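You operate a simulated robot arm through the tools that you are given. There is no shell and no other tool.

The job below is to be done with a simulated robot arm. You get a single attempt, and the scene is never put back.

Task
Set the silver eyelet into the blue plate with the press.
Fine: plate on the block, eyelet in its hole, bed in, guard down; the press's blue lever to FREE for the stroke and back to HOLD; leave the other plates, the depth stop and the clamp knob.

Only the result counts: the job must be done as asked and must still hold three seconds after the hand-in. Knocking over, shifting, dropping, spilling or breaking anything else fails it.

Robot
A 7-joint arm with a two-finger parallel gripper on a trunk, on a base that drives. Base frame: it is fixed to the floor where the robot stands at the start and does not move with it; the origin is under the middle of the robot, x ahead of it, y to its left, z up. Lengths are in cm, angles in degrees, forces in N, time in s.
With the tool pointing down near the work surface it reaches from about 26 to 60 cm from the robot's upright axis, wherever it stands. Its first joint turns from -166.0 to 166.0 degrees. Places, roughly: blue lever of the press [-290, 160, 90]; blue plate, green plate, white plate [-300, 150, 75]; clamp knob [-300, 130, 90]; clear guard [-280, 140, 100]; depth stop [-280, 150, 90]; long handle [-290, 160, 110]; seat of the steel block marked FORM E [-290, 140, 90]; silver eyelet (4x4x2 cm) [-300, 170, 90]; sliding bed [-290, 140, 90]; steel block [-300, 150, 100]. Payload 3.4 kg.
The TCP is the grasp point between the finger pads, 3 cm short of the fingertips. In the tool frame z runs along the fingers and y along their closing line. Largest opening 9.4 cm; finger width 2.8, thickness 1; the body of the gripper, 5 by 9.6 cm, starts 5.5 cm behind the TCP.
Orientation is told as [roll, pitch, yaw] about the base's x, y, z axes, in that order, counted from this pose: with the fingers straight down and closing along the base's y, the tool's x points along the base's -x, its y along +y and its z along -z.

Tools
- The arm moves only by the tool nudge_tool. Its argument "targets" is a list of rows, each a list of 2 entries, a list of its own where there are three numbers: the shift along the tool's x, y, z in cm, then the turn, a rotation vector about the tool's x, y, z in degrees. In form: [[[dx, dy, dz], [wx, wy, wz]], ...]. A call has 1 to 20 rows; each row shifts and turns the commanded pose from where the row before left it, along the tool's axes as they then stand. "fingers" is the finger opening in cm, from 0 to 9.4, set as the call begins (left out, the last holds). Rows are played at 5 a second. More than 5 cm and 8.6 degrees between two rows, or a gripper value outside its range, and nothing of the call is played. Where a pose cannot be reached the arm comes as near as it can. A force on the tool above 90 N (or 10 N above the force at the start of the call, whichever is more), or a blocked arm, ends the call early, and 0.2 s more pass. The fingers move at their own pace (about 7.2 cm/s each) and stop on an object; they squeeze with about 38 N. The grip force told is the motor's: it shows also when the fingers shut on nothing. Time passes only in rows, and 0.2 s behind the last, so rows that do not move let the fingers close. The reply holds the time, the measured pose of the TCP, the force on the tool along the base axes, the opening and the grip force, in the units named above and with some noise, with the torque about the TCP (base axes, N m) and any sound that the robot's microphone picked up, and new pictures: "views" is both (left out), scene, wrist or none.
- Cameras (640 x 400 px; columns grow to the right, rows downward): "scene" is now at [3.47, 14.88, 152.74]; the picture's right is [-0.06, -1.00, 0.00], its down [-0.61, 0.03, -0.79] and it looks along [0.79, -0.04, -0.61] (base axes); focal length 254 px, centre (320, 200). "wrist" rides on the gripper at [7.6, 1.4, -10.3] in the tool frame; the picture's right is [-0.18, 0.98, 0.00], its down [-0.75, -0.14, -0.64] and it looks along [-0.63, -0.12, 0.77] (tool axes); focal length 243 px, centre (320, 200). There is no depth. A picture from a camera that has moved, and an enlarged one, comes with that camera's place and axes in the base frame and with its lens. The place of the scene camera against the robot may be out by one fixed shift of up to 1.2 cm in any direction.
- lift_body(by): slides the trunk up (or, below 0, down) by that many cm; the arm and the scene camera ride with it, the base frame stays. It gives what a move gives, with no picture.
- drive_base(legs): drives the robot by 1 to 6 legs, each [ahead, left, turn to the left] in cm, cm and degrees, along the robot's own axes; the way and the turn of a leg run together, so that a leg with both is an arc; at most 150 cm and 180 degrees a leg. The arm and the cameras ride along, it lands a little off, and it stops where it bumps. It gives what a move gives, and a new picture of the scene camera.
- turn_head(pan, tilt): turns the head with the scene camera to pan (to the left, within 155 degrees either way) and tilt (down, from -29 to 69), counted from straight ahead of the robot. It gives what a move gives, and a new picture of the scene camera.
- enlarge(camera, box): a new picture of the part [left, top, right, bottom] of that camera's present view, enlarged. No time passes.
- close_job(): hands the job in; it is judged then, once.

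Places have to be worked out from the pictures, the camera data and where the tool is seen. Open the gripper and draw the arm clear of the work before you hand the job in, unless the task says otherwise.

The tools are called after "Emit:" as a command line: name --argument value ..., lists and objects as JSON in quotes. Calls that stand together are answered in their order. nudge_tool: Moves the arm, as the interface text tells. Its arguments: {"type":"object","properties":{"targets":{"type":"array","items":{"type":"array"}},"fingers":{"type":"number"},"views":{"type":"string","enum":["both","scene","wrist","none"]}},"required":["targets"]} The other tools are called the same way: lift_body (by) slides the trunk up or down; drive_base (legs) drives the base; turn_head (pan, tilt) turns the head that bears the scene camera; enlarge (camera, box) takes an enlarged picture of a part of a camera's view; close_job () hands the job in.

At the start:

```text
clock: 0.0
tool_pos: [40.84, -1.61, 109.97]
tool_rot: [0.0, 0.0, -0.1]
force: [0.2, 0.5, -0.1]
wrist_torque: [-0.01, -0.02, -0.04]
gripper_width: 9.4
grasp_force: 0.1
trunk travel left (down, up): [-17.5, 21.1]
robot x, y, heading: [-0.31, 0.33, -0.1]
head pan, tilt: [-3.2, 37.4]
```

scene: 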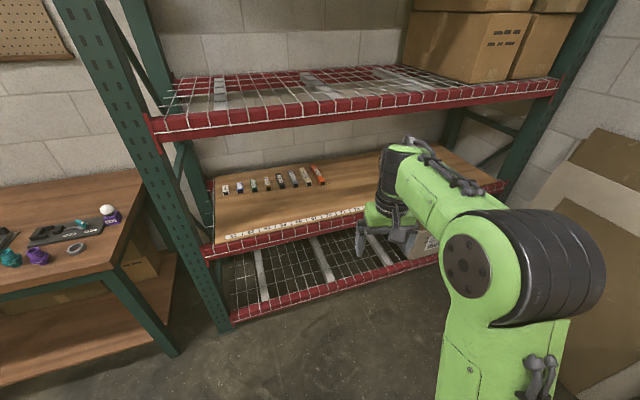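
wrist: 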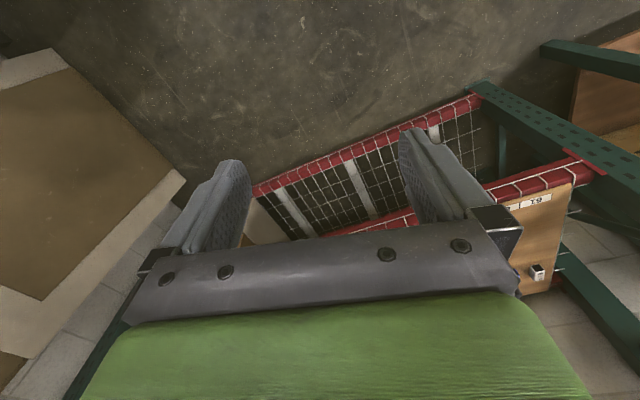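

The pictures show only shelving and a bench in front of me; the press should be about 3 m behind and to the left. I turn the head to look toward it first.

Emit:
turn_head --pan 150 --tilt 15

```text
clock: 2.4
tool_pos: [40.8, -1.43, 110.05]
tool_rot: [0.0, 0.0, -0.1]
force: [-0.3, 0.6, 0.2]
wrist_torque: [0.01, -0.02, -0.04]
gripper_width: 9.4
grasp_force: 0.1
trunk travel left (down, up): [-17.5, 21.1]
robot x, y, heading: [0.33, -0.03, 0.0]
head pan, tilt: [150.0, 15.0]
camera scene: at [-13.27, 20.03, 156.31], right [0.5, 0.87, 0.0], down [0.22, -0.13, -0.97], along [-0.84, 0.48, -0.26], focal length 254 px, centre (320, 200)
```

scene: 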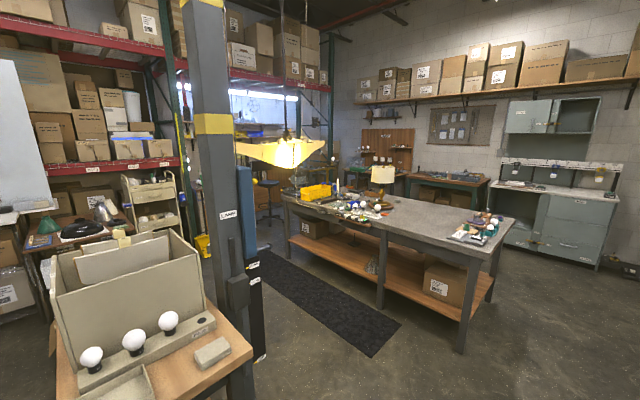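

The place [-290,150,90] projects near column 300, row 190, where a long bench stands under a lamp. I enlarge that part.

Emit:
enlarge --camera "scene" --box '[230, 120, 430, 245]'

Emit:
enlarge --camera "scene" --box '[400, 150, 540, 240]'

```text
3.20 times, centred on (330, 182) of scene
camera zoom: at [-13.27, 20.03, 156.31], right [0.5, 0.87, 0.0], down [0.22, -0.13, -0.97], along [-0.84, 0.48, -0.26], focal length 811 px, centre (288, 256)
```

zoom: 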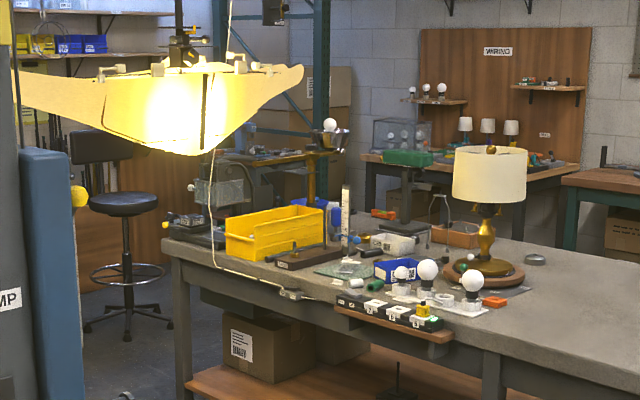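

```text
4.44 times, centred on (470, 195) of scene
camera zoom: at [-13.27, 20.03, 156.31], right [0.5, 0.87, 0.0], down [0.22, -0.13, -0.97], along [-0.84, 0.48, -0.26], focal length 1127 px, centre (-347, 222)
```

zoom: 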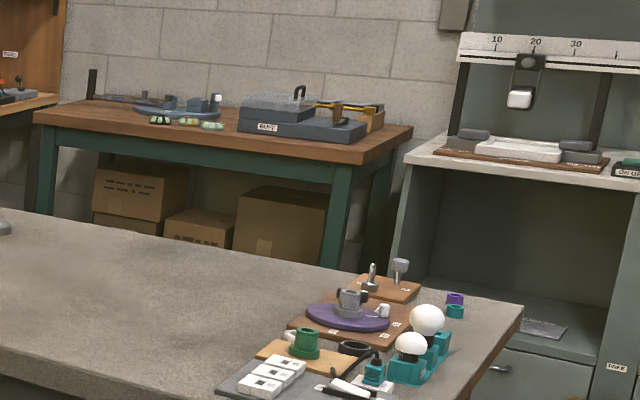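

The press looks to be at the left far end of the long bench (top about z 73), whose near edge I judge to run from about (-323,138) to (-95,185), with a steel post near (-145,37). I turn to face the bench squarely and move up, staying clear of the post.

Emit:
drive_base --legs '[[0, 0, 101], [120, 0, 0]]'

Emit:
turn_head --pan 75 --tilt 30

```text
clock: 12.8
tool_pos: [-38.19, 156.08, 109.94]
tool_rot: [0.0, 0.0, 104.3]
force: [0.1, 0.1, -0.2]
wrist_torque: [-0.01, 0.01, 0.01]
gripper_width: 9.4
grasp_force: 0.0
trunk travel left (down, up): [-17.5, 21.1]
robot x, y, heading: [-29.34, 115.74, 104.2]
head pan, tilt: [150.0, 15.0]
camera scene: at [-44.67, 97.75, 156.31], right [-0.96, 0.27, 0.0], down [0.07, 0.25, -0.97], along [-0.26, -0.93, -0.26], focal length 254 px, centre (320, 200)
```

scene: 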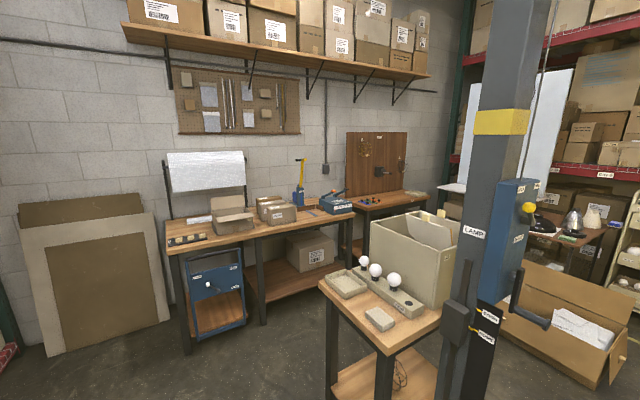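

```text
clock: 14.3
tool_pos: [-38.22, 155.91, 110.04]
tool_rot: [0.0, -0.1, 104.2]
force: [-1.0, 0.2, -0.2]
wrist_torque: [0.0, 0.04, -0.04]
gripper_width: 9.39
grasp_force: 0.0
trunk travel left (down, up): [-17.5, 21.1]
robot x, y, heading: [-29.75, 116.22, 104.5]
head pan, tilt: [75.0, 30.0]
camera scene: at [-51.17, 106.81, 153.89], right [0.01, 1.0, 0.0], down [0.5, -0.01, -0.87], along [-0.87, 0.01, -0.5], focal length 254 px, centre (320, 200)
```

scene: 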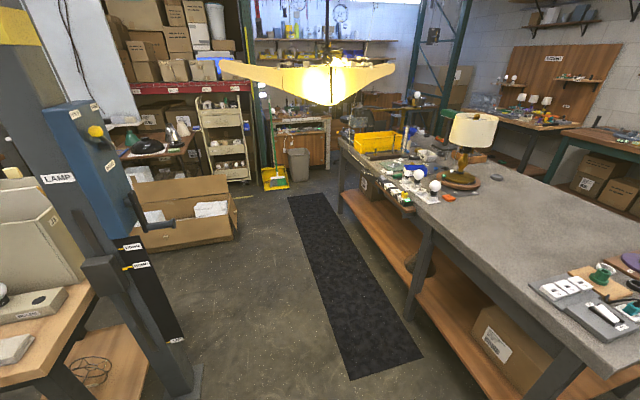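

The press place projects to about (363,132), just at the end of the bench by the yellow bin. I enlarge that area.

Emit:
enlarge --camera "scene" --box '[300, 80, 480, 192]'

Emit:
enlarge --camera "scene" --box '[330, 100, 420, 156]'

```text
3.56 times, centred on (390, 136) of scene
camera zoom: at [-51.17, 106.81, 153.89], right [0.01, 1.0, 0.0], down [0.5, -0.01, -0.87], along [-0.87, 0.01, -0.5], focal length 901 px, centre (71, 428)
```

zoom: 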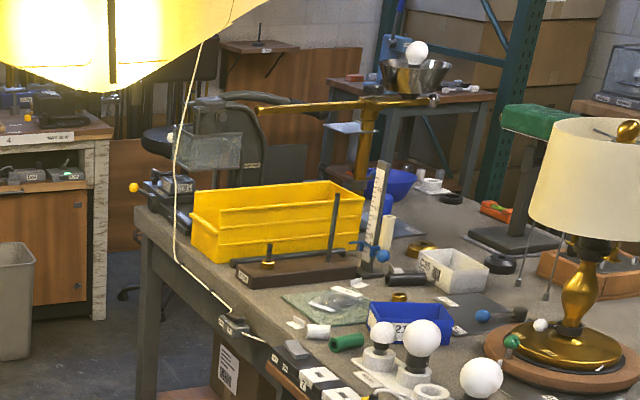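

```text
7.11 times, centred on (375, 128) of scene
camera zoom: at [-51.17, 106.81, 153.89], right [0.01, 1.0, 0.0], down [0.5, -0.01, -0.87], along [-0.87, 0.01, -0.5], focal length 1803 px, centre (-71, 712)
```

zoom: 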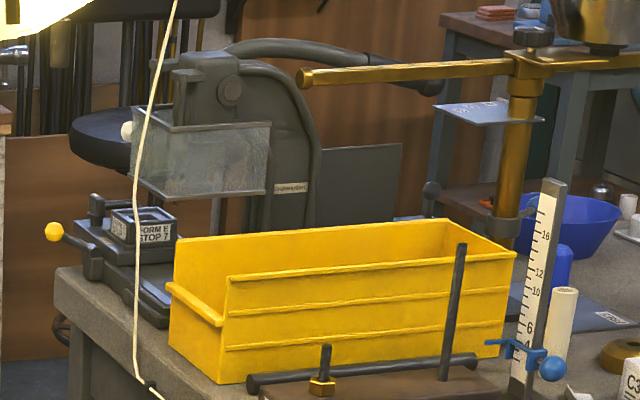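

The press stands at the end of the bench with its bed pulled out toward the near side and the guard raised. A big yellow pendant lamp seems to hang at head height around (-231,115,138) on my way, so I look at it more carefully before driving further.

Emit:
turn_head --pan 75 --tilt 5

```text
clock: 15.2
tool_pos: [-38.35, 155.98, 110.06]
tool_rot: [-0.1, 0.1, 104.3]
force: [0.1, 0.0, 0.4]
wrist_torque: [0.01, -0.01, 0.0]
gripper_width: 9.39
grasp_force: 0.2
trunk travel left (down, up): [-17.5, 21.1]
robot x, y, heading: [-29.87, 115.84, 104.4]
head pan, tilt: [75.0, 5.0]
camera scene: at [-51.31, 106.82, 157.92], right [0.01, 1.0, 0.0], down [0.09, 0.0, -1.0], along [-1.0, 0.01, -0.09], focal length 254 px, centre (320, 200)
```

scene: 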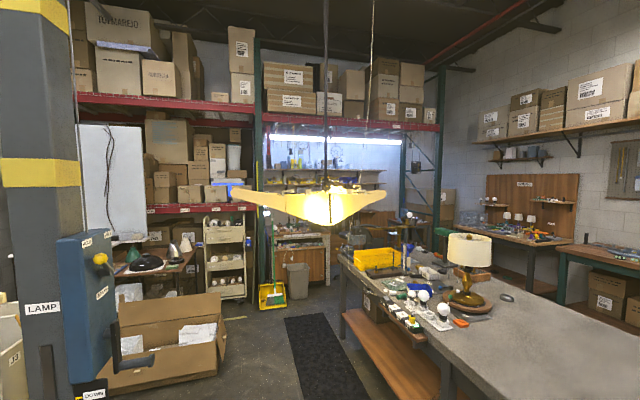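

I enlarge the lamp and the winch on the post.

Emit:
enlarge --camera "scene" --box '[220, 150, 440, 288]'

Emit:
enlarge --camera "scene" --box '[0, 200, 240, 400]'

```text
2.90 times, centred on (330, 219) of scene
camera zoom: at [-51.31, 106.82, 157.92], right [0.01, 1.0, 0.0], down [0.09, 0.0, -1.0], along [-1.0, 0.01, -0.09], focal length 735 px, centre (291, 145)
```

zoom: 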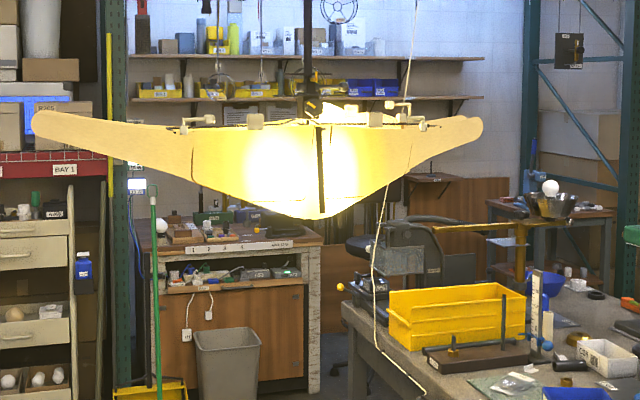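

```text
2.00 times, centred on (120, 300) of scene
camera zoom: at [-51.31, 106.82, 157.92], right [0.01, 1.0, 0.0], down [0.09, 0.0, -1.0], along [-1.0, 0.01, -0.09], focal length 507 px, centre (720, 0)
```

zoom: 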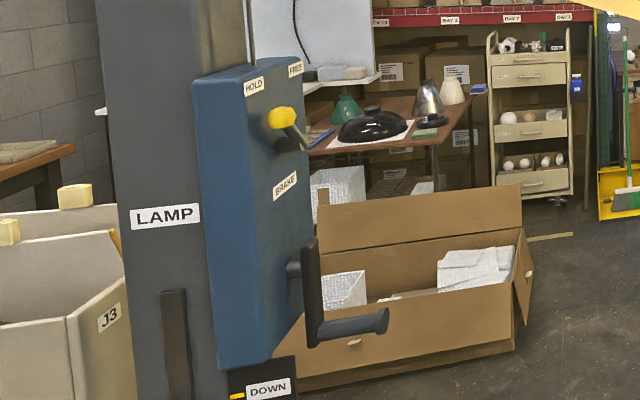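

The lamp's chain triangulates to about (-239,114) and its shade spans roughly z 124–147, so it is a real obstacle in the aisle. I strafe a bit nearer, staying between post and bench, to get a better sight of the lamp and the way round.

Emit:
drive_base --legs '[[12, 70, 0]]'

Emit:
turn_head --pan 85 --tilt 10

```text
clock: 19.1
tool_pos: [-109.93, 150.32, 110.04]
tool_rot: [0.1, 0.0, 104.2]
force: [-0.6, 0.2, -0.7]
wrist_torque: [-0.02, 0.02, -0.01]
gripper_width: 9.4
grasp_force: 0.0
trunk travel left (down, up): [-17.5, 21.1]
robot x, y, heading: [-101.71, 110.68, 103.9]
head pan, tilt: [75.0, 5.0]
camera scene: at [-123.14, 101.24, 157.91], right [0.02, 1.0, 0.0], down [0.09, 0.0, -1.0], along [-1.0, 0.02, -0.09], focal length 254 px, centre (320, 200)
```

scene: 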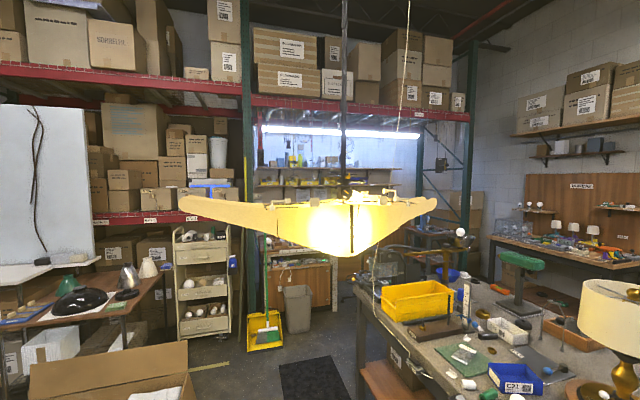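

```text
clock: 19.9
tool_pos: [-109.94, 150.4, 110.08]
tool_rot: [0.1, 0.1, 104.1]
force: [0.2, 0.3, -0.5]
wrist_torque: [-0.01, -0.01, -0.01]
gripper_width: 9.41
grasp_force: 0.1
trunk travel left (down, up): [-17.5, 21.1]
robot x, y, heading: [-101.4, 110.3, 104.0]
head pan, tilt: [85.0, 10.0]
camera scene: at [-123.06, 99.64, 157.12], right [-0.16, 0.99, 0.0], down [0.17, 0.03, -0.98], along [-0.97, -0.16, -0.17], focal length 254 px, centre (320, 200)
```

scene: 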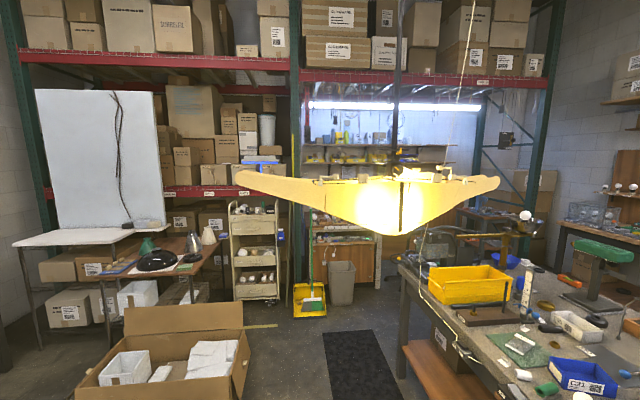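

Two sights put the lamp's shade from about (-218,51) to (-240,157) with its lowest point near z 124, and the open box's near-right corner at about (-257,25), so I must pass south of the lamp with the head (15 cm left of my middle) turned to the south. I look down at my own base to judge its size.

Emit:
turn_head --pan 90 --tilt 69

Emit:
turn_head --pan 0 --tilt 69

```text
clock: 21.1
tool_pos: [-109.8, 150.5, 110.04]
tool_rot: [0.1, 0.0, 104.1]
force: [0.1, -0.1, -0.2]
wrist_torque: [0.0, -0.01, 0.01]
gripper_width: 9.4
grasp_force: 0.1
trunk travel left (down, up): [-17.5, 21.1]
robot x, y, heading: [-100.94, 110.51, 104.1]
head pan, tilt: [90.0, 68.8]
camera scene: at [-119.31, 99.74, 148.74], right [-0.24, 0.97, 0.0], down [0.9, 0.23, -0.36], along [-0.35, -0.09, -0.93], focal length 254 px, centre (320, 200)
```

scene: 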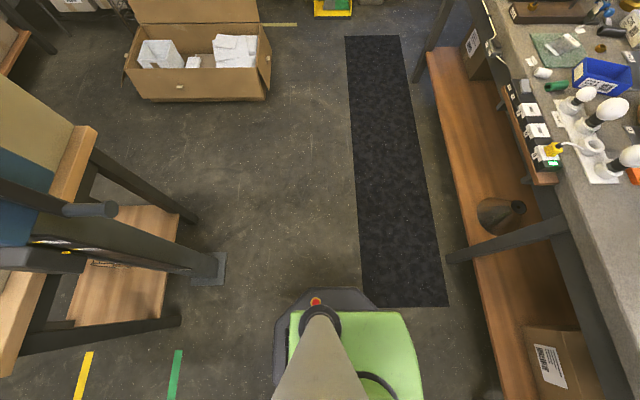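

```text
clock: 22.8
tool_pos: [-109.87, 150.26, 109.99]
tool_rot: [0.0, 0.0, 104.0]
force: [-0.4, -0.7, -0.3]
wrist_torque: [-0.01, -0.02, 0.02]
gripper_width: 9.4
grasp_force: 0.0
trunk travel left (down, up): [-17.5, 21.1]
robot x, y, heading: [-101.16, 110.3, 104.2]
head pan, tilt: [0.0, 68.8]
camera scene: at [-115.25, 106.52, 148.74], right [0.97, 0.24, 0.0], down [0.23, -0.9, -0.36], along [-0.09, 0.35, -0.93], focal length 254 px, centre (320, 200)
```

scene: 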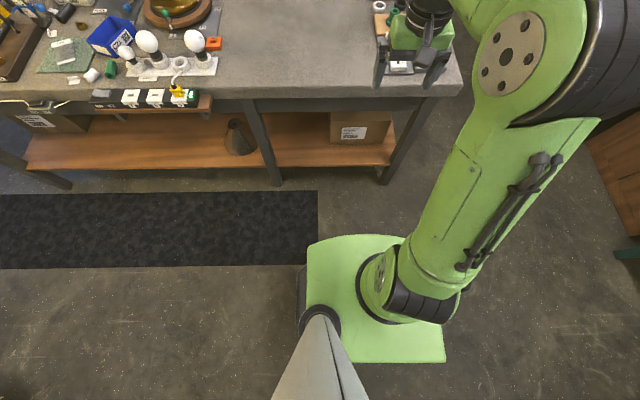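

My base looks like an octagon of about 25–27 cm half-width, the box's near corner is near (-244,28), and the lamp tip near (-218,51) at z≥143. I turn to heading about 168 so the head lies south, then lower the trunk fully for the pass.

Emit:
drive_base --legs '[[0, 0, 64]]'

Emit:
lift_body --by -17.4

Emit:
turn_head --pan 0 --tilt 5

```text
clock: 26.0
tool_pos: [-141.23, 119.5, 110.03]
tool_rot: [0.0, 0.1, 169.4]
force: [0.2, -0.9, 0.1]
wrist_torque: [0.01, 0.03, 0.01]
gripper_width: 9.4
grasp_force: 0.1
trunk travel left (down, up): [-17.5, 21.1]
robot x, y, heading: [-101.53, 110.72, 169.2]
head pan, tilt: [0.0, 68.8]
camera scene: at [-103.02, 95.61, 148.74], right [0.18, 0.98, 0.0], down [0.92, -0.17, -0.36], along [-0.36, 0.07, -0.93], focal length 254 px, centre (320, 200)
```

scene: 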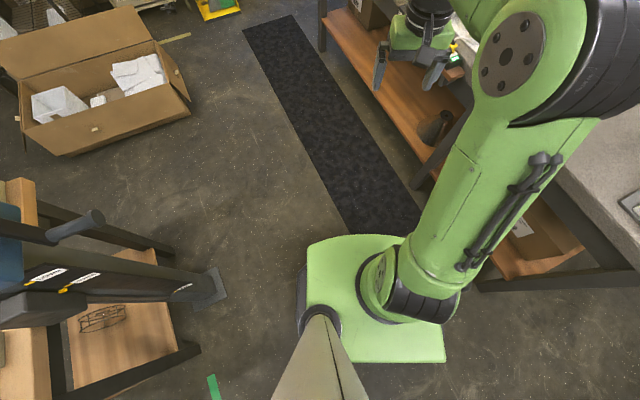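

```text
clock: 28.0
tool_pos: [-141.1, 119.54, 92.74]
tool_rot: [0.0, -0.1, 169.4]
force: [0.3, -0.6, -0.4]
wrist_torque: [-0.04, 0.01, 0.01]
gripper_width: 9.41
grasp_force: 0.1
trunk travel left (down, up): [-0.1, 38.5]
robot x, y, heading: [-101.63, 110.5, 169.3]
head pan, tilt: [0.0, 68.8]
```

```text
clock: 29.3
tool_pos: [-141.23, 119.49, 92.65]
tool_rot: [-0.1, 0.0, 169.4]
force: [-0.2, -0.6, -0.4]
wrist_torque: [0.03, -0.04, 0.04]
gripper_width: 9.42
grasp_force: 0.1
trunk travel left (down, up): [-0.1, 38.5]
robot x, y, heading: [-101.02, 110.34, 169.2]
head pan, tilt: [0.0, 5.0]
camera scene: at [-106.56, 96.28, 140.54], right [0.18, 0.98, 0.0], down [0.09, -0.02, -1.0], along [-0.98, 0.18, -0.09], focal length 254 px, centre (320, 200)
```

scene: 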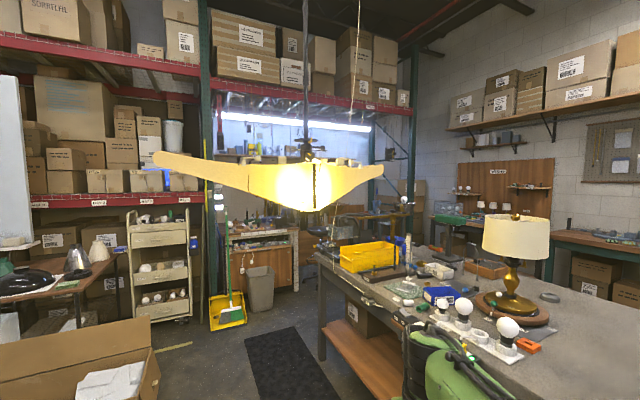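

With the trunk down, the head camera is at z 140.5 and the lamp's tip bottom shows a little above that (about z 146); the arm's elbow is below about 128. I drive to about (-185,60), clear of the post's crank (about (-125,50)) and the box.

Emit:
drive_base --legs '[[73, 65, 0]]'

Emit:
turn_head --pan 15 --tilt 30

Emit:
turn_head --pan 0 --tilt -5

```text
clock: 34.4
tool_pos: [-224.53, 69.55, 92.68]
tool_rot: [-0.1, -0.1, 169.0]
force: [0.7, 0.4, 0.1]
wrist_torque: [0.01, -0.01, -0.02]
gripper_width: 9.39
grasp_force: 0.0
trunk travel left (down, up): [-0.1, 38.5]
robot x, y, heading: [-184.23, 60.66, 168.7]
head pan, tilt: [0.0, 5.0]
camera scene: at [-190.0, 46.1, 140.55], right [0.19, 0.98, 0.0], down [0.09, -0.02, -1.0], along [-0.98, 0.19, -0.09], focal length 254 px, centre (320, 200)
```

scene: 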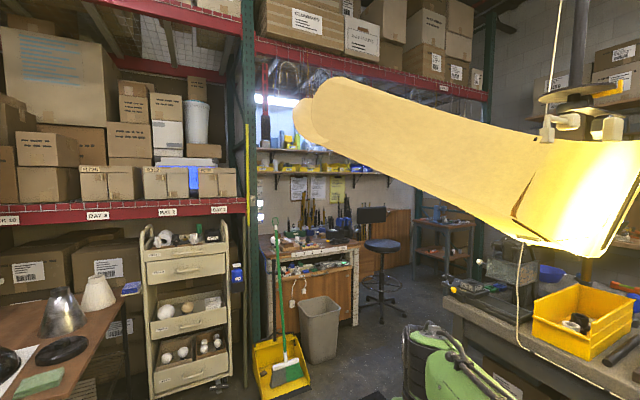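

```text
clock: 35.3
tool_pos: [-224.59, 69.54, 92.6]
tool_rot: [0.0, 0.0, 168.9]
force: [-0.8, -0.4, 0.0]
wrist_torque: [-0.03, -0.05, 0.01]
gripper_width: 9.38
grasp_force: 0.0
trunk travel left (down, up): [-0.1, 38.5]
robot x, y, heading: [-184.42, 60.16, 168.8]
head pan, tilt: [15.0, 30.0]
camera scene: at [-189.99, 43.74, 136.52], right [-0.07, 1.0, 0.0], down [0.5, 0.03, -0.87], along [-0.86, -0.06, -0.5], focal length 254 px, centre (320, 200)
```

scene: 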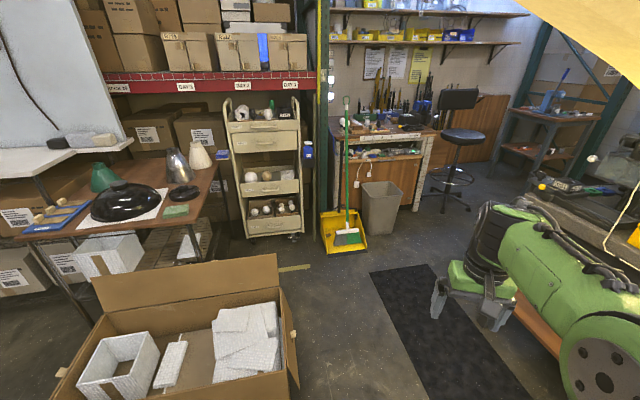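

```text
clock: 36.3
tool_pos: [-224.52, 69.63, 92.57]
tool_rot: [0.0, 0.0, 168.9]
force: [-0.3, 0.3, -0.2]
wrist_torque: [-0.01, 0.0, -0.02]
gripper_width: 9.39
grasp_force: 0.1
trunk travel left (down, up): [-0.1, 38.5]
robot x, y, heading: [-184.46, 60.32, 169.0]
head pan, tilt: [0.0, -5.0]
camera scene: at [-189.56, 46.03, 142.11], right [0.19, 0.98, 0.0], down [-0.08, 0.02, -1.0], along [-0.98, 0.19, 0.09], focal length 254 px, centre (320, 200)
```

scene: 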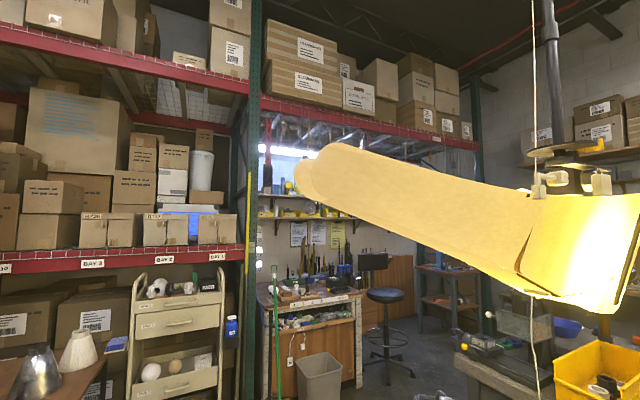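

Now close: the lamp tip measures about (-215 to -222, 50) at z about 145–150, my head axis is near (-182,45). Before threading between tip and box I check the box's corner more exactly.

Emit:
turn_head --pan 20 --tilt 50

```text
clock: 37.5
tool_pos: [-224.41, 69.63, 92.66]
tool_rot: [0.1, 0.0, 169.0]
force: [0.9, -0.2, 0.2]
wrist_torque: [-0.02, 0.0, -0.03]
gripper_width: 9.38
grasp_force: 0.1
trunk travel left (down, up): [-0.1, 38.5]
robot x, y, heading: [-184.63, 60.2, 168.8]
head pan, tilt: [20.0, 50.0]
camera scene: at [-188.58, 43.16, 133.56], right [-0.16, 0.99, 0.0], down [0.76, 0.12, -0.64], along [-0.64, -0.1, -0.77], focal length 254 px, centre (320, 200)
```

scene: 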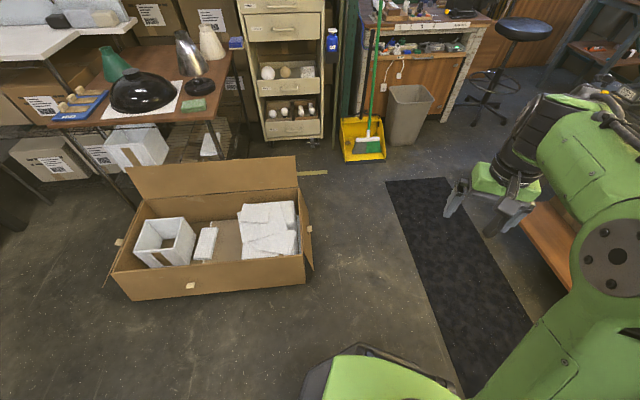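

The box's corner with its flap reaches about (-240,31). I lower the arm 20 cm so that it stays well under the lamp, then turn to heading about 112, which puts the head toward the box side.

Emit:
nudge_tool --targets '[[[0, 0, 4], [0, 0, 0]], [[0, 0, 4], [0, 0, 0]], [[0, 0, 4], [0, 0, 0]], [[0, 0, 4], [0, 0, 0]], [[0, 0, 4], [0, 0, 0]], [[0, 0, 0], [0, 0, 0]], [[0, 0, 0], [0, 0, 0]]]' --views "none"

Emit:
drive_base --legs '[[0, 8, 0], [0, 0, -57]]'

Emit:
turn_head --pan 55 --tilt -10

```text
clock: 39.1
tool_pos: [-224.41, 69.66, 72.97]
tool_rot: [0.0, 0.0, 169.0]
force: [0.5, -0.5, 0.2]
wrist_torque: [-0.01, 0.02, -0.01]
gripper_width: 9.43
grasp_force: 0.0
trunk travel left (down, up): [-0.1, 38.5]
robot x, y, heading: [-184.71, 60.26, 169.1]
head pan, tilt: [20.0, 50.0]
```

```text
clock: 42.7
tool_pos: [-199.41, 91.03, 72.88]
tool_rot: [0.0, 0.0, 111.3]
force: [0.4, -0.6, -0.1]
wrist_torque: [-0.01, -0.02, 0.01]
gripper_width: 9.4
grasp_force: 0.1
trunk travel left (down, up): [-0.1, 38.5]
robot x, y, heading: [-186.06, 52.24, 111.4]
head pan, tilt: [20.0, 50.0]
camera scene: at [-202.54, 47.25, 133.56], right [0.75, 0.66, 0.0], down [0.51, -0.58, -0.64], along [-0.42, 0.48, -0.77], focal length 254 px, centre (320, 200)
```

scene: 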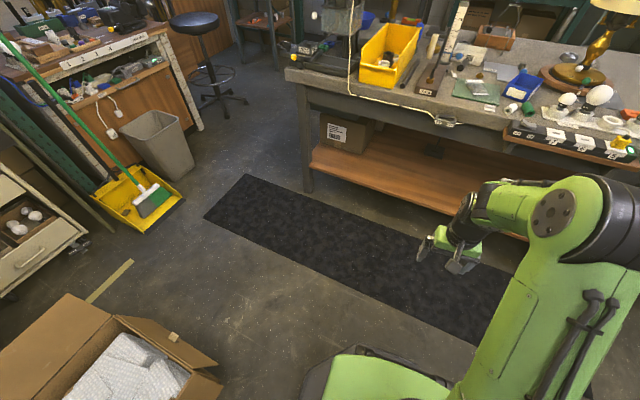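

```text
clock: 44.0
tool_pos: [-199.39, 90.95, 72.9]
tool_rot: [0.0, 0.0, 111.3]
force: [0.4, -1.0, -0.2]
wrist_torque: [-0.04, -0.04, 0.0]
gripper_width: 9.38
grasp_force: 0.0
trunk travel left (down, up): [-0.1, 38.5]
robot x, y, heading: [-186.53, 51.85, 111.5]
head pan, tilt: [55.0, -10.0]
camera scene: at [-205.65, 43.47, 142.86], right [0.24, 0.97, 0.0], down [-0.17, 0.04, -0.98], along [-0.96, 0.23, 0.17], focal length 254 px, centre (320, 200)
```

scene: 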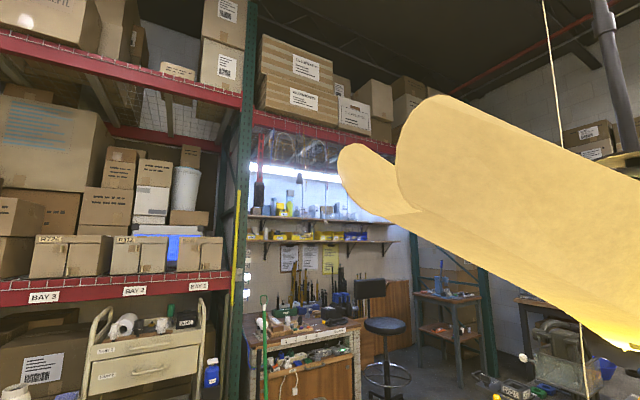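

The lamp's tip measures near (-218 to -223, 50) at z≥145, and the gap to the box is narrow, so I turn to heading about 132 and approach to about (-206,44), then look straight down at the clearance.

Emit:
drive_base --legs '[[0, 0, 20.5], [7.2, 19.8, 0]]'

Emit:
turn_head --pan 75 --tilt 69

```text
clock: 46.8
tool_pos: [-231.3, 76.78, 72.87]
tool_rot: [-0.1, -0.1, 131.3]
force: [0.5, -1.1, 0.6]
wrist_torque: [0.0, 0.01, 0.0]
gripper_width: 9.39
grasp_force: 0.1
trunk travel left (down, up): [-0.1, 38.5]
robot x, y, heading: [-205.38, 44.71, 131.3]
head pan, tilt: [55.0, -10.0]
camera scene: at [-220.72, 29.81, 142.86], right [-0.11, 0.99, 0.0], down [-0.17, -0.02, -0.98], along [-0.98, -0.11, 0.17], focal length 254 px, centre (320, 200)
```

scene: 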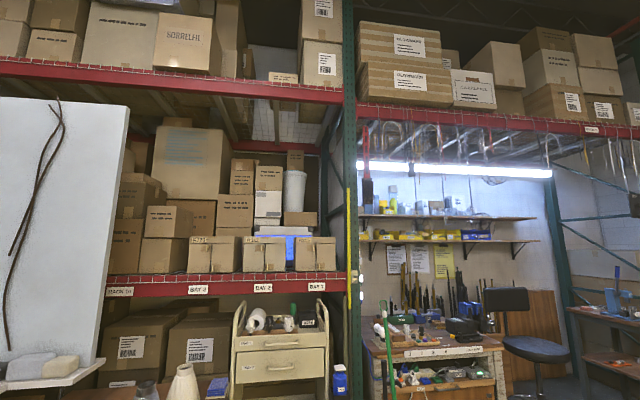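

```text
clock: 48.3
tool_pos: [-231.16, 76.88, 72.83]
tool_rot: [0.1, 0.1, 131.3]
force: [-0.8, 0.3, -0.6]
wrist_torque: [0.04, 0.0, 0.0]
gripper_width: 9.36
grasp_force: 0.0
trunk travel left (down, up): [-0.1, 38.5]
robot x, y, heading: [-205.53, 45.01, 131.6]
head pan, tilt: [75.0, 68.8]
camera scene: at [-217.31, 28.27, 131.37], right [-0.44, 0.9, 0.0], down [0.84, 0.41, -0.36], along [-0.33, -0.16, -0.93], focal length 254 px, centre (320, 200)
```

scene: 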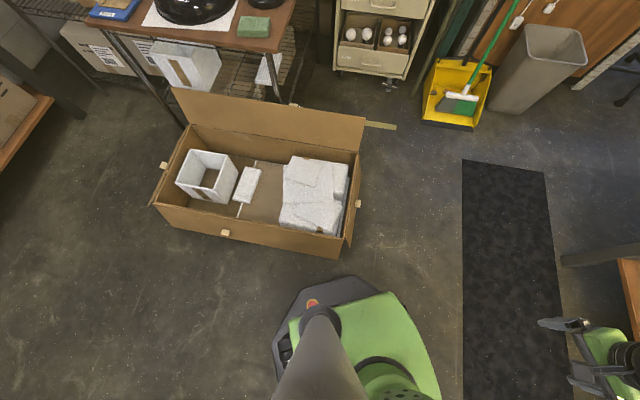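

Looking straight down, the box corner is at about (-239,28) and my bumper about 28 cm in radius; the pinch point (-219.5,52.8) leaves about 3 cm to the box and about 10 cm from head axis to lamp tip. I move there.

Emit:
drive_base --legs '[[15.1, 5.3, 0]]'

```text
clock: 49.7
tool_pos: [-245.24, 84.54, 72.97]
tool_rot: [0.1, 0.0, 131.4]
force: [0.3, -0.1, -0.5]
wrist_torque: [0.01, 0.0, 0.01]
gripper_width: 9.41
grasp_force: 0.0
trunk travel left (down, up): [-0.1, 38.5]
robot x, y, heading: [-219.52, 52.97, 131.5]
head pan, tilt: [75.0, 68.8]
camera scene: at [-231.25, 36.07, 131.36], right [-0.45, 0.9, 0.0], down [0.83, 0.41, -0.36], along [-0.32, -0.16, -0.93], focal length 254 px, centre (320, 200)
```

scene: 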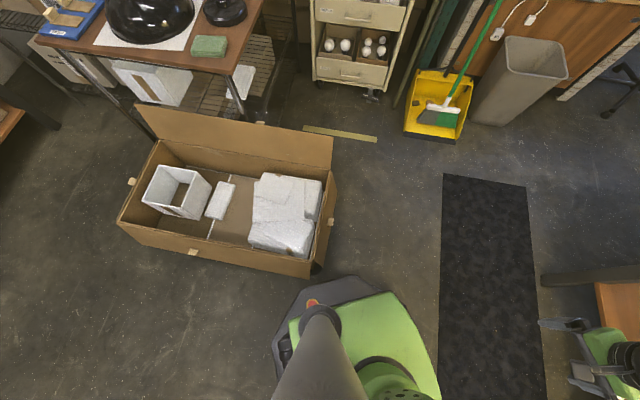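

No bump, and the box corner sits just off the bumper's edge. I drive straight ahead along my heading, which takes the bumper away from the box and the head out west of the lamp tip.

Emit:
drive_base --legs '[[14.2, -0.5, 0], [20, 2, 0]]'

Emit:
turn_head --pan -20 --tilt 25

```text
clock: 52.2
tool_pos: [-269.22, 108.94, 72.88]
tool_rot: [0.0, 0.0, 131.8]
force: [0.1, -0.1, 0.6]
wrist_torque: [-0.01, -0.04, 0.02]
gripper_width: 9.42
grasp_force: 0.1
trunk travel left (down, up): [-0.1, 38.5]
robot x, y, heading: [-243.61, 77.32, 131.8]
head pan, tilt: [75.0, 68.8]
camera scene: at [-254.91, 60.6, 131.36], right [-0.45, 0.89, 0.0], down [0.83, 0.42, -0.36], along [-0.32, -0.16, -0.93], focal length 254 px, centre (320, 200)
```

scene: 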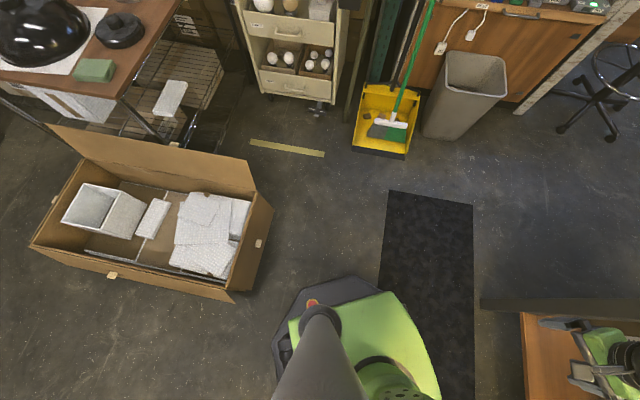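

```text
clock: 53.9
tool_pos: [-269.22, 108.95, 72.87]
tool_rot: [0.0, 0.0, 131.8]
force: [0.2, -0.4, 0.4]
wrist_torque: [-0.02, 0.0, -0.02]
gripper_width: 9.4
grasp_force: 0.0
trunk travel left (down, up): [-0.1, 38.5]
robot x, y, heading: [-243.47, 77.86, 131.7]
head pan, tilt: [-20.0, 25.0]
camera scene: at [-253.3, 71.63, 137.3], right [0.93, 0.37, 0.0], down [0.16, -0.39, -0.91], along [-0.34, 0.84, -0.42], focal length 254 px, centre (320, 200)
```

scene: 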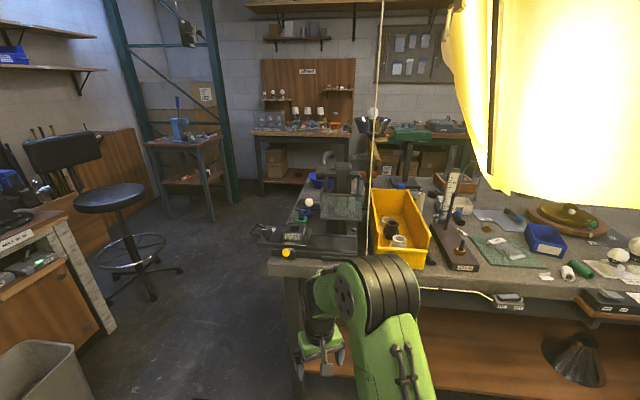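

I am past the lamp; the press is now straight in view at the bench's left end. I enlarge it.

Emit:
enlarge --camera "scene" --box '[240, 140, 400, 270]'

Emit:
enlarge --camera "scene" --box '[270, 150, 350, 215]'

```text
3.08 times, centred on (320, 205) of scene
camera zoom: at [-253.3, 71.63, 137.3], right [0.93, 0.37, 0.0], down [0.16, -0.39, -0.91], along [-0.34, 0.84, -0.42], focal length 780 px, centre (320, 185)
```

zoom: 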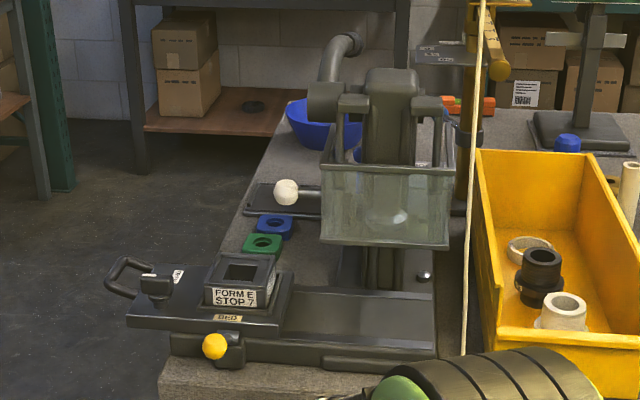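

```text
6.15 times, centred on (310, 182) of scene
camera zoom: at [-253.3, 71.63, 137.3], right [0.93, 0.37, 0.0], down [0.16, -0.39, -0.91], along [-0.34, 0.84, -0.42], focal length 1560 px, centre (382, 308)
```

zoom: 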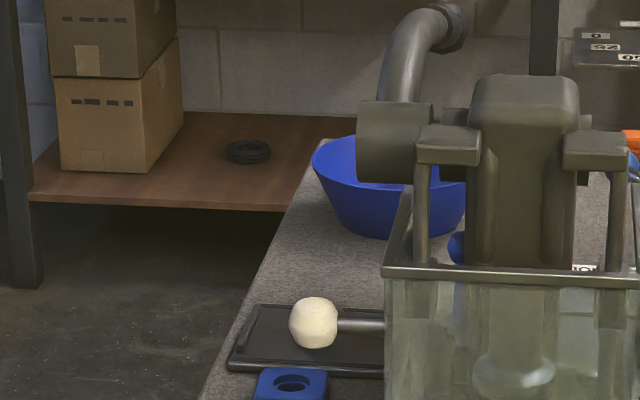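

The press's bed is drawn out over the west end of the bench (corner near (-301,135)), with the block, plates and eyelet reachable best from that end. I drive west around the corner to about (-345,95), turn to face along the bench, then raise the trunk.

Emit:
drive_base --legs '[[80.5, 64.2, 0], [0, 0, -118]]'

Emit:
lift_body --by 25

Emit:
turn_head --pan 20 --tilt 45

```text
clock: 58.3
tool_pos: [-357.53, 124.22, 72.98]
tool_rot: [0.0, 0.0, 131.7]
force: [0.1, 0.0, -0.1]
wrist_torque: [0.03, 0.05, 0.01]
gripper_width: 9.39
grasp_force: 0.1
trunk travel left (down, up): [-0.1, 38.5]
robot x, y, heading: [-331.7, 92.44, 131.9]
head pan, tilt: [-20.0, 25.0]
stopped in leg 1: the robot was blocked; the commanded pose is now the measured one
camera scene: at [-341.53, 86.75, 137.31], right [0.93, 0.37, 0.0], down [0.16, -0.39, -0.91], along [-0.34, 0.84, -0.42], focal length 254 px, centre (320, 200)
```

scene: 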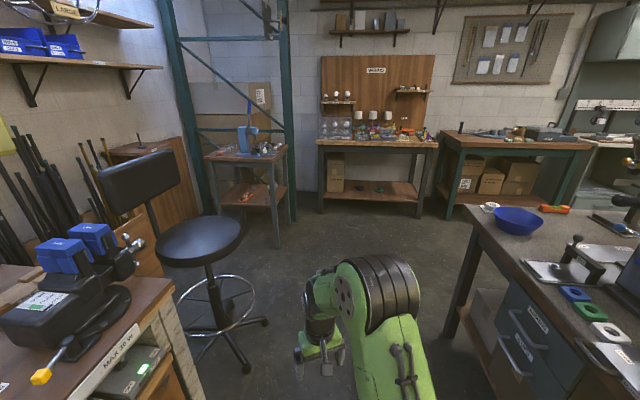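

```text
clock: 60.9
tool_pos: [-357.63, 124.07, 97.78]
tool_rot: [0.0, 0.0, 131.7]
force: [0.0, -1.0, 0.7]
wrist_torque: [0.0, -0.02, -0.01]
gripper_width: 9.42
grasp_force: 0.0
trunk travel left (down, up): [-25.1, 13.5]
robot x, y, heading: [-331.68, 92.47, 131.9]
head pan, tilt: [-20.0, 25.0]
```

```text
clock: 62.0
tool_pos: [-357.53, 124.01, 97.83]
tool_rot: [-0.1, -0.1, 131.8]
force: [0.0, -0.1, -0.5]
wrist_torque: [-0.04, -0.01, -0.02]
gripper_width: 9.38
grasp_force: 0.1
trunk travel left (down, up): [-25.1, 13.5]
robot x, y, heading: [-331.73, 92.55, 132.0]
head pan, tilt: [20.0, 45.0]
camera scene: at [-345.34, 82.06, 159.14], right [0.47, 0.88, 0.0], down [0.62, -0.33, -0.71], along [-0.62, 0.33, -0.71], focal length 254 px, centre (320, 200)
```

scene: 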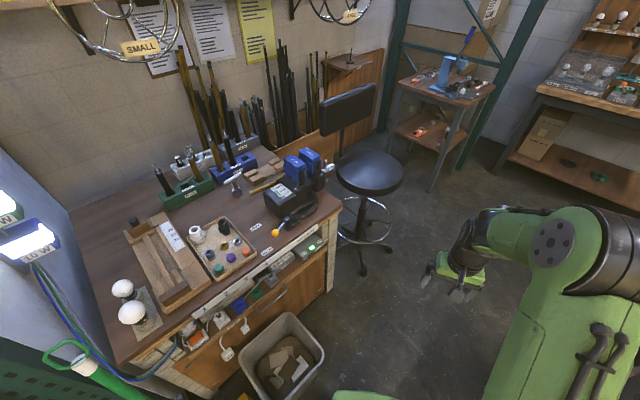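

The drive stopped at (-331.7,92.4) against something. I look straight down on my left and around to see what I touch.

Emit:
turn_head --pan 75 --tilt 69

Emit:
turn_head --pan -30 --tilt 69

```text
clock: 63.2
tool_pos: [-357.59, 124.11, 97.86]
tool_rot: [0.0, 0.0, 131.9]
force: [-0.8, -0.1, -0.1]
wrist_torque: [-0.05, 0.03, 0.0]
gripper_width: 9.43
grasp_force: 0.0
trunk travel left (down, up): [-25.1, 13.5]
robot x, y, heading: [-331.44, 92.34, 131.6]
head pan, tilt: [75.0, 68.8]
camera scene: at [-343.17, 75.69, 156.26], right [-0.45, 0.89, 0.0], down [0.83, 0.42, -0.36], along [-0.32, -0.16, -0.93], focal length 254 px, centre (320, 200)
```

scene: 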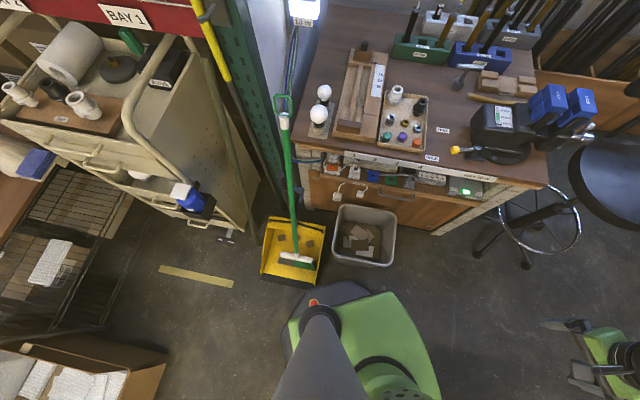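

```text
clock: 65.0
tool_pos: [-357.52, 124.02, 97.82]
tool_rot: [0.0, 0.0, 131.7]
force: [0.7, 0.2, 0.6]
wrist_torque: [-0.03, 0.01, 0.0]
gripper_width: 9.39
grasp_force: 0.0
trunk travel left (down, up): [-25.1, 13.5]
robot x, y, heading: [-331.75, 92.68, 131.8]
head pan, tilt: [-30.0, 68.8]
camera scene: at [-339.32, 83.68, 156.25], right [0.98, 0.2, 0.0], down [0.19, -0.91, -0.36], along [-0.07, 0.35, -0.93], focal length 254 px, centre (320, 200)
```

scene: 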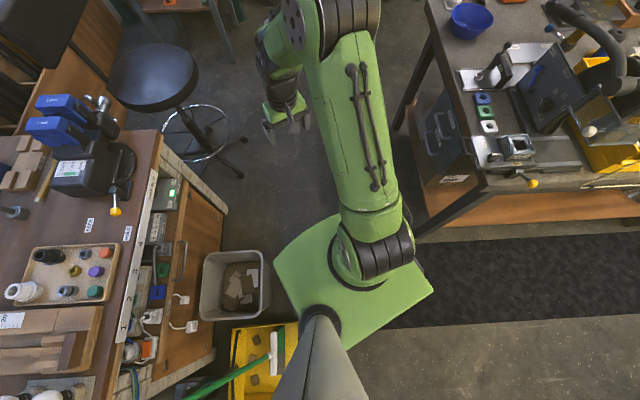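

I touched the bin or dustpan lightly at my left; both still stand where they were. The downward view shows the press corner too, so I enlarge it before backing off to the right.

Emit:
enlarge --camera "scene" --box '[430, 0, 640, 200]'

Emit:
nudge_tool --targets '[[[0, 0, -4], [0, 0, 0]], [[2, 0, -4], [0, 0, 0]], [[4, 0, -2], [0, 0, 0]], [[4, 0, 0], [0, 0, 0]], [[0, 0, 0], [0, 0, 0]], [[0, 0, 0], [0, 0, 0]]]' --views "none"

Emit:
drive_base --legs '[[0, -8, 0]]'

```text
2.00 times, centred on (535, 100) of scene
camera zoom: at [-339.32, 83.68, 156.25], right [0.98, 0.2, 0.0], down [0.19, -0.91, -0.36], along [-0.07, 0.35, -0.93], focal length 507 px, centre (-110, 400)
```

zoom: 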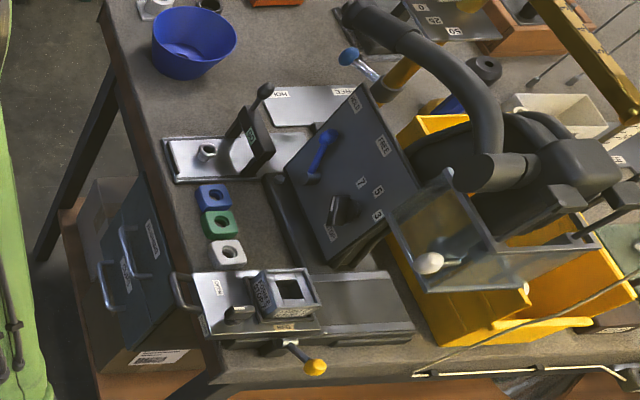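

```text
clock: 66.4
tool_pos: [-350.61, 116.48, 107.72]
tool_rot: [0.0, 0.0, 131.8]
force: [-0.2, -0.1, 0.0]
wrist_torque: [-0.01, 0.0, 0.0]
gripper_width: 9.39
grasp_force: 0.1
trunk travel left (down, up): [-25.1, 13.5]
robot x, y, heading: [-331.63, 92.53, 131.9]
head pan, tilt: [-30.0, 68.8]
```

```text
clock: 67.5
tool_pos: [-344.62, 122.02, 107.81]
tool_rot: [0.1, 0.0, 132.0]
force: [0.9, -0.2, -0.3]
wrist_torque: [-0.06, 0.05, -0.06]
gripper_width: 9.4
grasp_force: 0.1
trunk travel left (down, up): [-25.1, 13.5]
robot x, y, heading: [-325.5, 97.99, 131.9]
head pan, tilt: [-30.0, 68.8]
camera scene: at [-333.07, 89.23, 156.27], right [0.98, 0.21, 0.0], down [0.19, -0.91, -0.36], along [-0.08, 0.35, -0.93], focal length 254 px, centre (320, 200)
```

scene: 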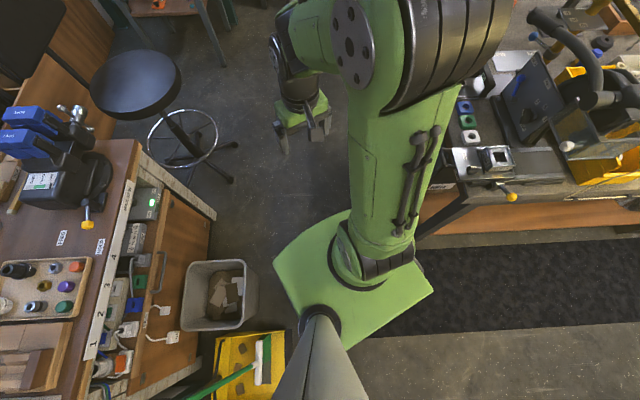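

From two sights the press items triangulate well: block opening about (-289.5,136.6,92.8), blue plate (-296,160.5,85), eyelet about (-298,168,87), blue lever about (-288,157,98), handle tip (-290,174,108), guard knob (-282,134,105). I move to about (-333,142) at the bench's west end and turn to face along it.

Emit:
drive_base --legs '[[37.7, -23.8, 0], [0, 0, -118.2]]'

Emit:
turn_head --pan -15 --tilt 45

```text
clock: 75.3
tool_pos: [-302.98, 145.38, 107.81]
tool_rot: [0.0, 0.1, 9.5]
force: [-0.2, 0.0, -0.1]
wrist_torque: [-0.01, -0.01, -0.01]
gripper_width: 9.41
grasp_force: 0.0
trunk travel left (down, up): [-25.1, 13.5]
robot x, y, heading: [-333.14, 142.26, 9.6]
head pan, tilt: [-30.0, 68.8]
camera scene: at [-335.67, 154.25, 156.25], right [-0.35, -0.94, 0.0], down [-0.87, 0.33, -0.36], along [0.34, -0.13, -0.93], focal length 254 px, centre (320, 200)
```

scene: 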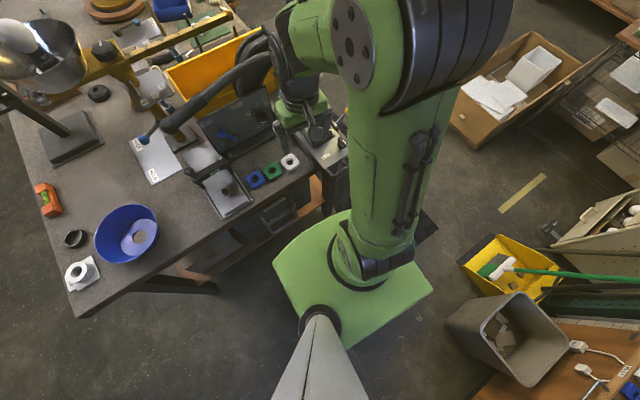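

```text
clock: 76.2
tool_pos: [-302.95, 145.44, 107.62]
tool_rot: [0.0, 0.0, 9.4]
force: [-0.2, 0.5, -0.1]
wrist_torque: [0.0, -0.01, 0.0]
gripper_width: 9.4
grasp_force: 0.1
trunk travel left (down, up): [-25.1, 13.5]
robot x, y, heading: [-333.24, 141.68, 9.3]
head pan, tilt: [-15.0, 45.0]
camera scene: at [-332.82, 155.43, 159.13], right [-0.1, -1.0, 0.0], down [-0.7, 0.07, -0.71], along [0.7, -0.07, -0.71], focal length 254 px, centre (320, 200)
```

scene: 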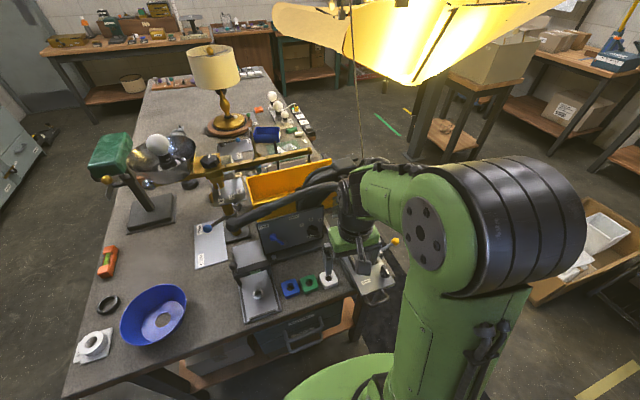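

I stand at (-333,142), heading 9.4. I enlarge the press region to study the eyelet holder, plates and panel.

Emit:
enlarge --camera "scene" --box '[190, 150, 430, 330]'

Emit:
enlarge --camera "scene" --box '[220, 200, 350, 330]'

Emit:
enlarge --camera "wrist" --box '[0, 0, 640, 400]'

```text
2.22 times, centred on (310, 240) of scene
camera zoom: at [-332.82, 155.43, 159.13], right [-0.1, -1.0, 0.0], down [-0.7, 0.07, -0.71], along [0.7, -0.07, -0.71], focal length 563 px, centre (342, 111)
```

zoom: 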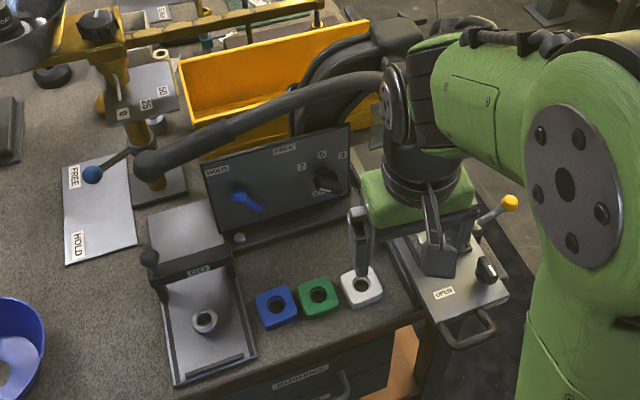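

```text
3.08 times, centred on (285, 265) of scene
camera zoom: at [-332.82, 155.43, 159.13], right [-0.1, -1.0, 0.0], down [-0.7, 0.07, -0.71], along [0.7, -0.07, -0.71], focal length 780 px, centre (428, 0)
```

zoom: 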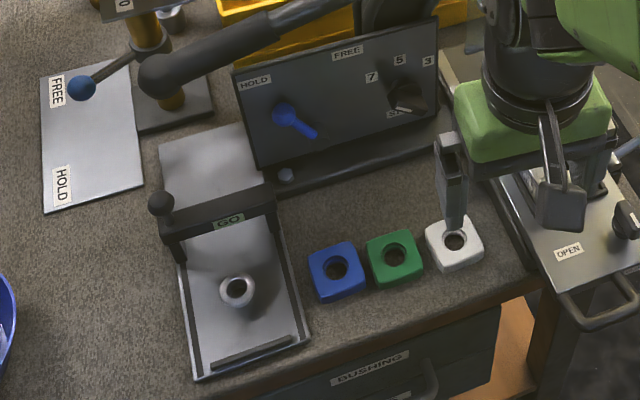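

```text
1.00 times, centred on (320, 200) of wrist (not enlarged: the box is as wide or as high as the picture)
camera zoom: at [-310.65, 145.53, 117.97], right [0.02, 1.0, 0.0], down [0.77, -0.01, 0.64], along [0.64, -0.01, -0.77], focal length 243 px, centre (320, 200)
```

zoom: 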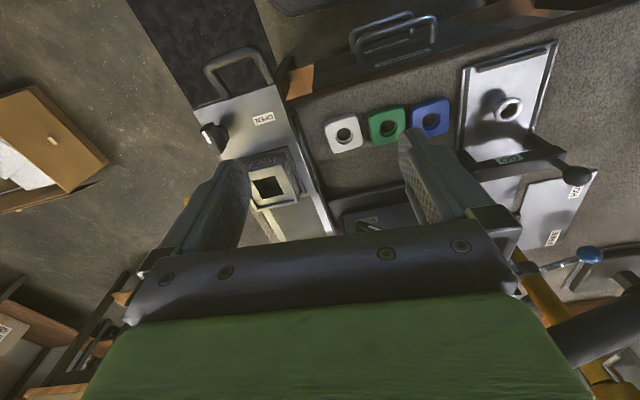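

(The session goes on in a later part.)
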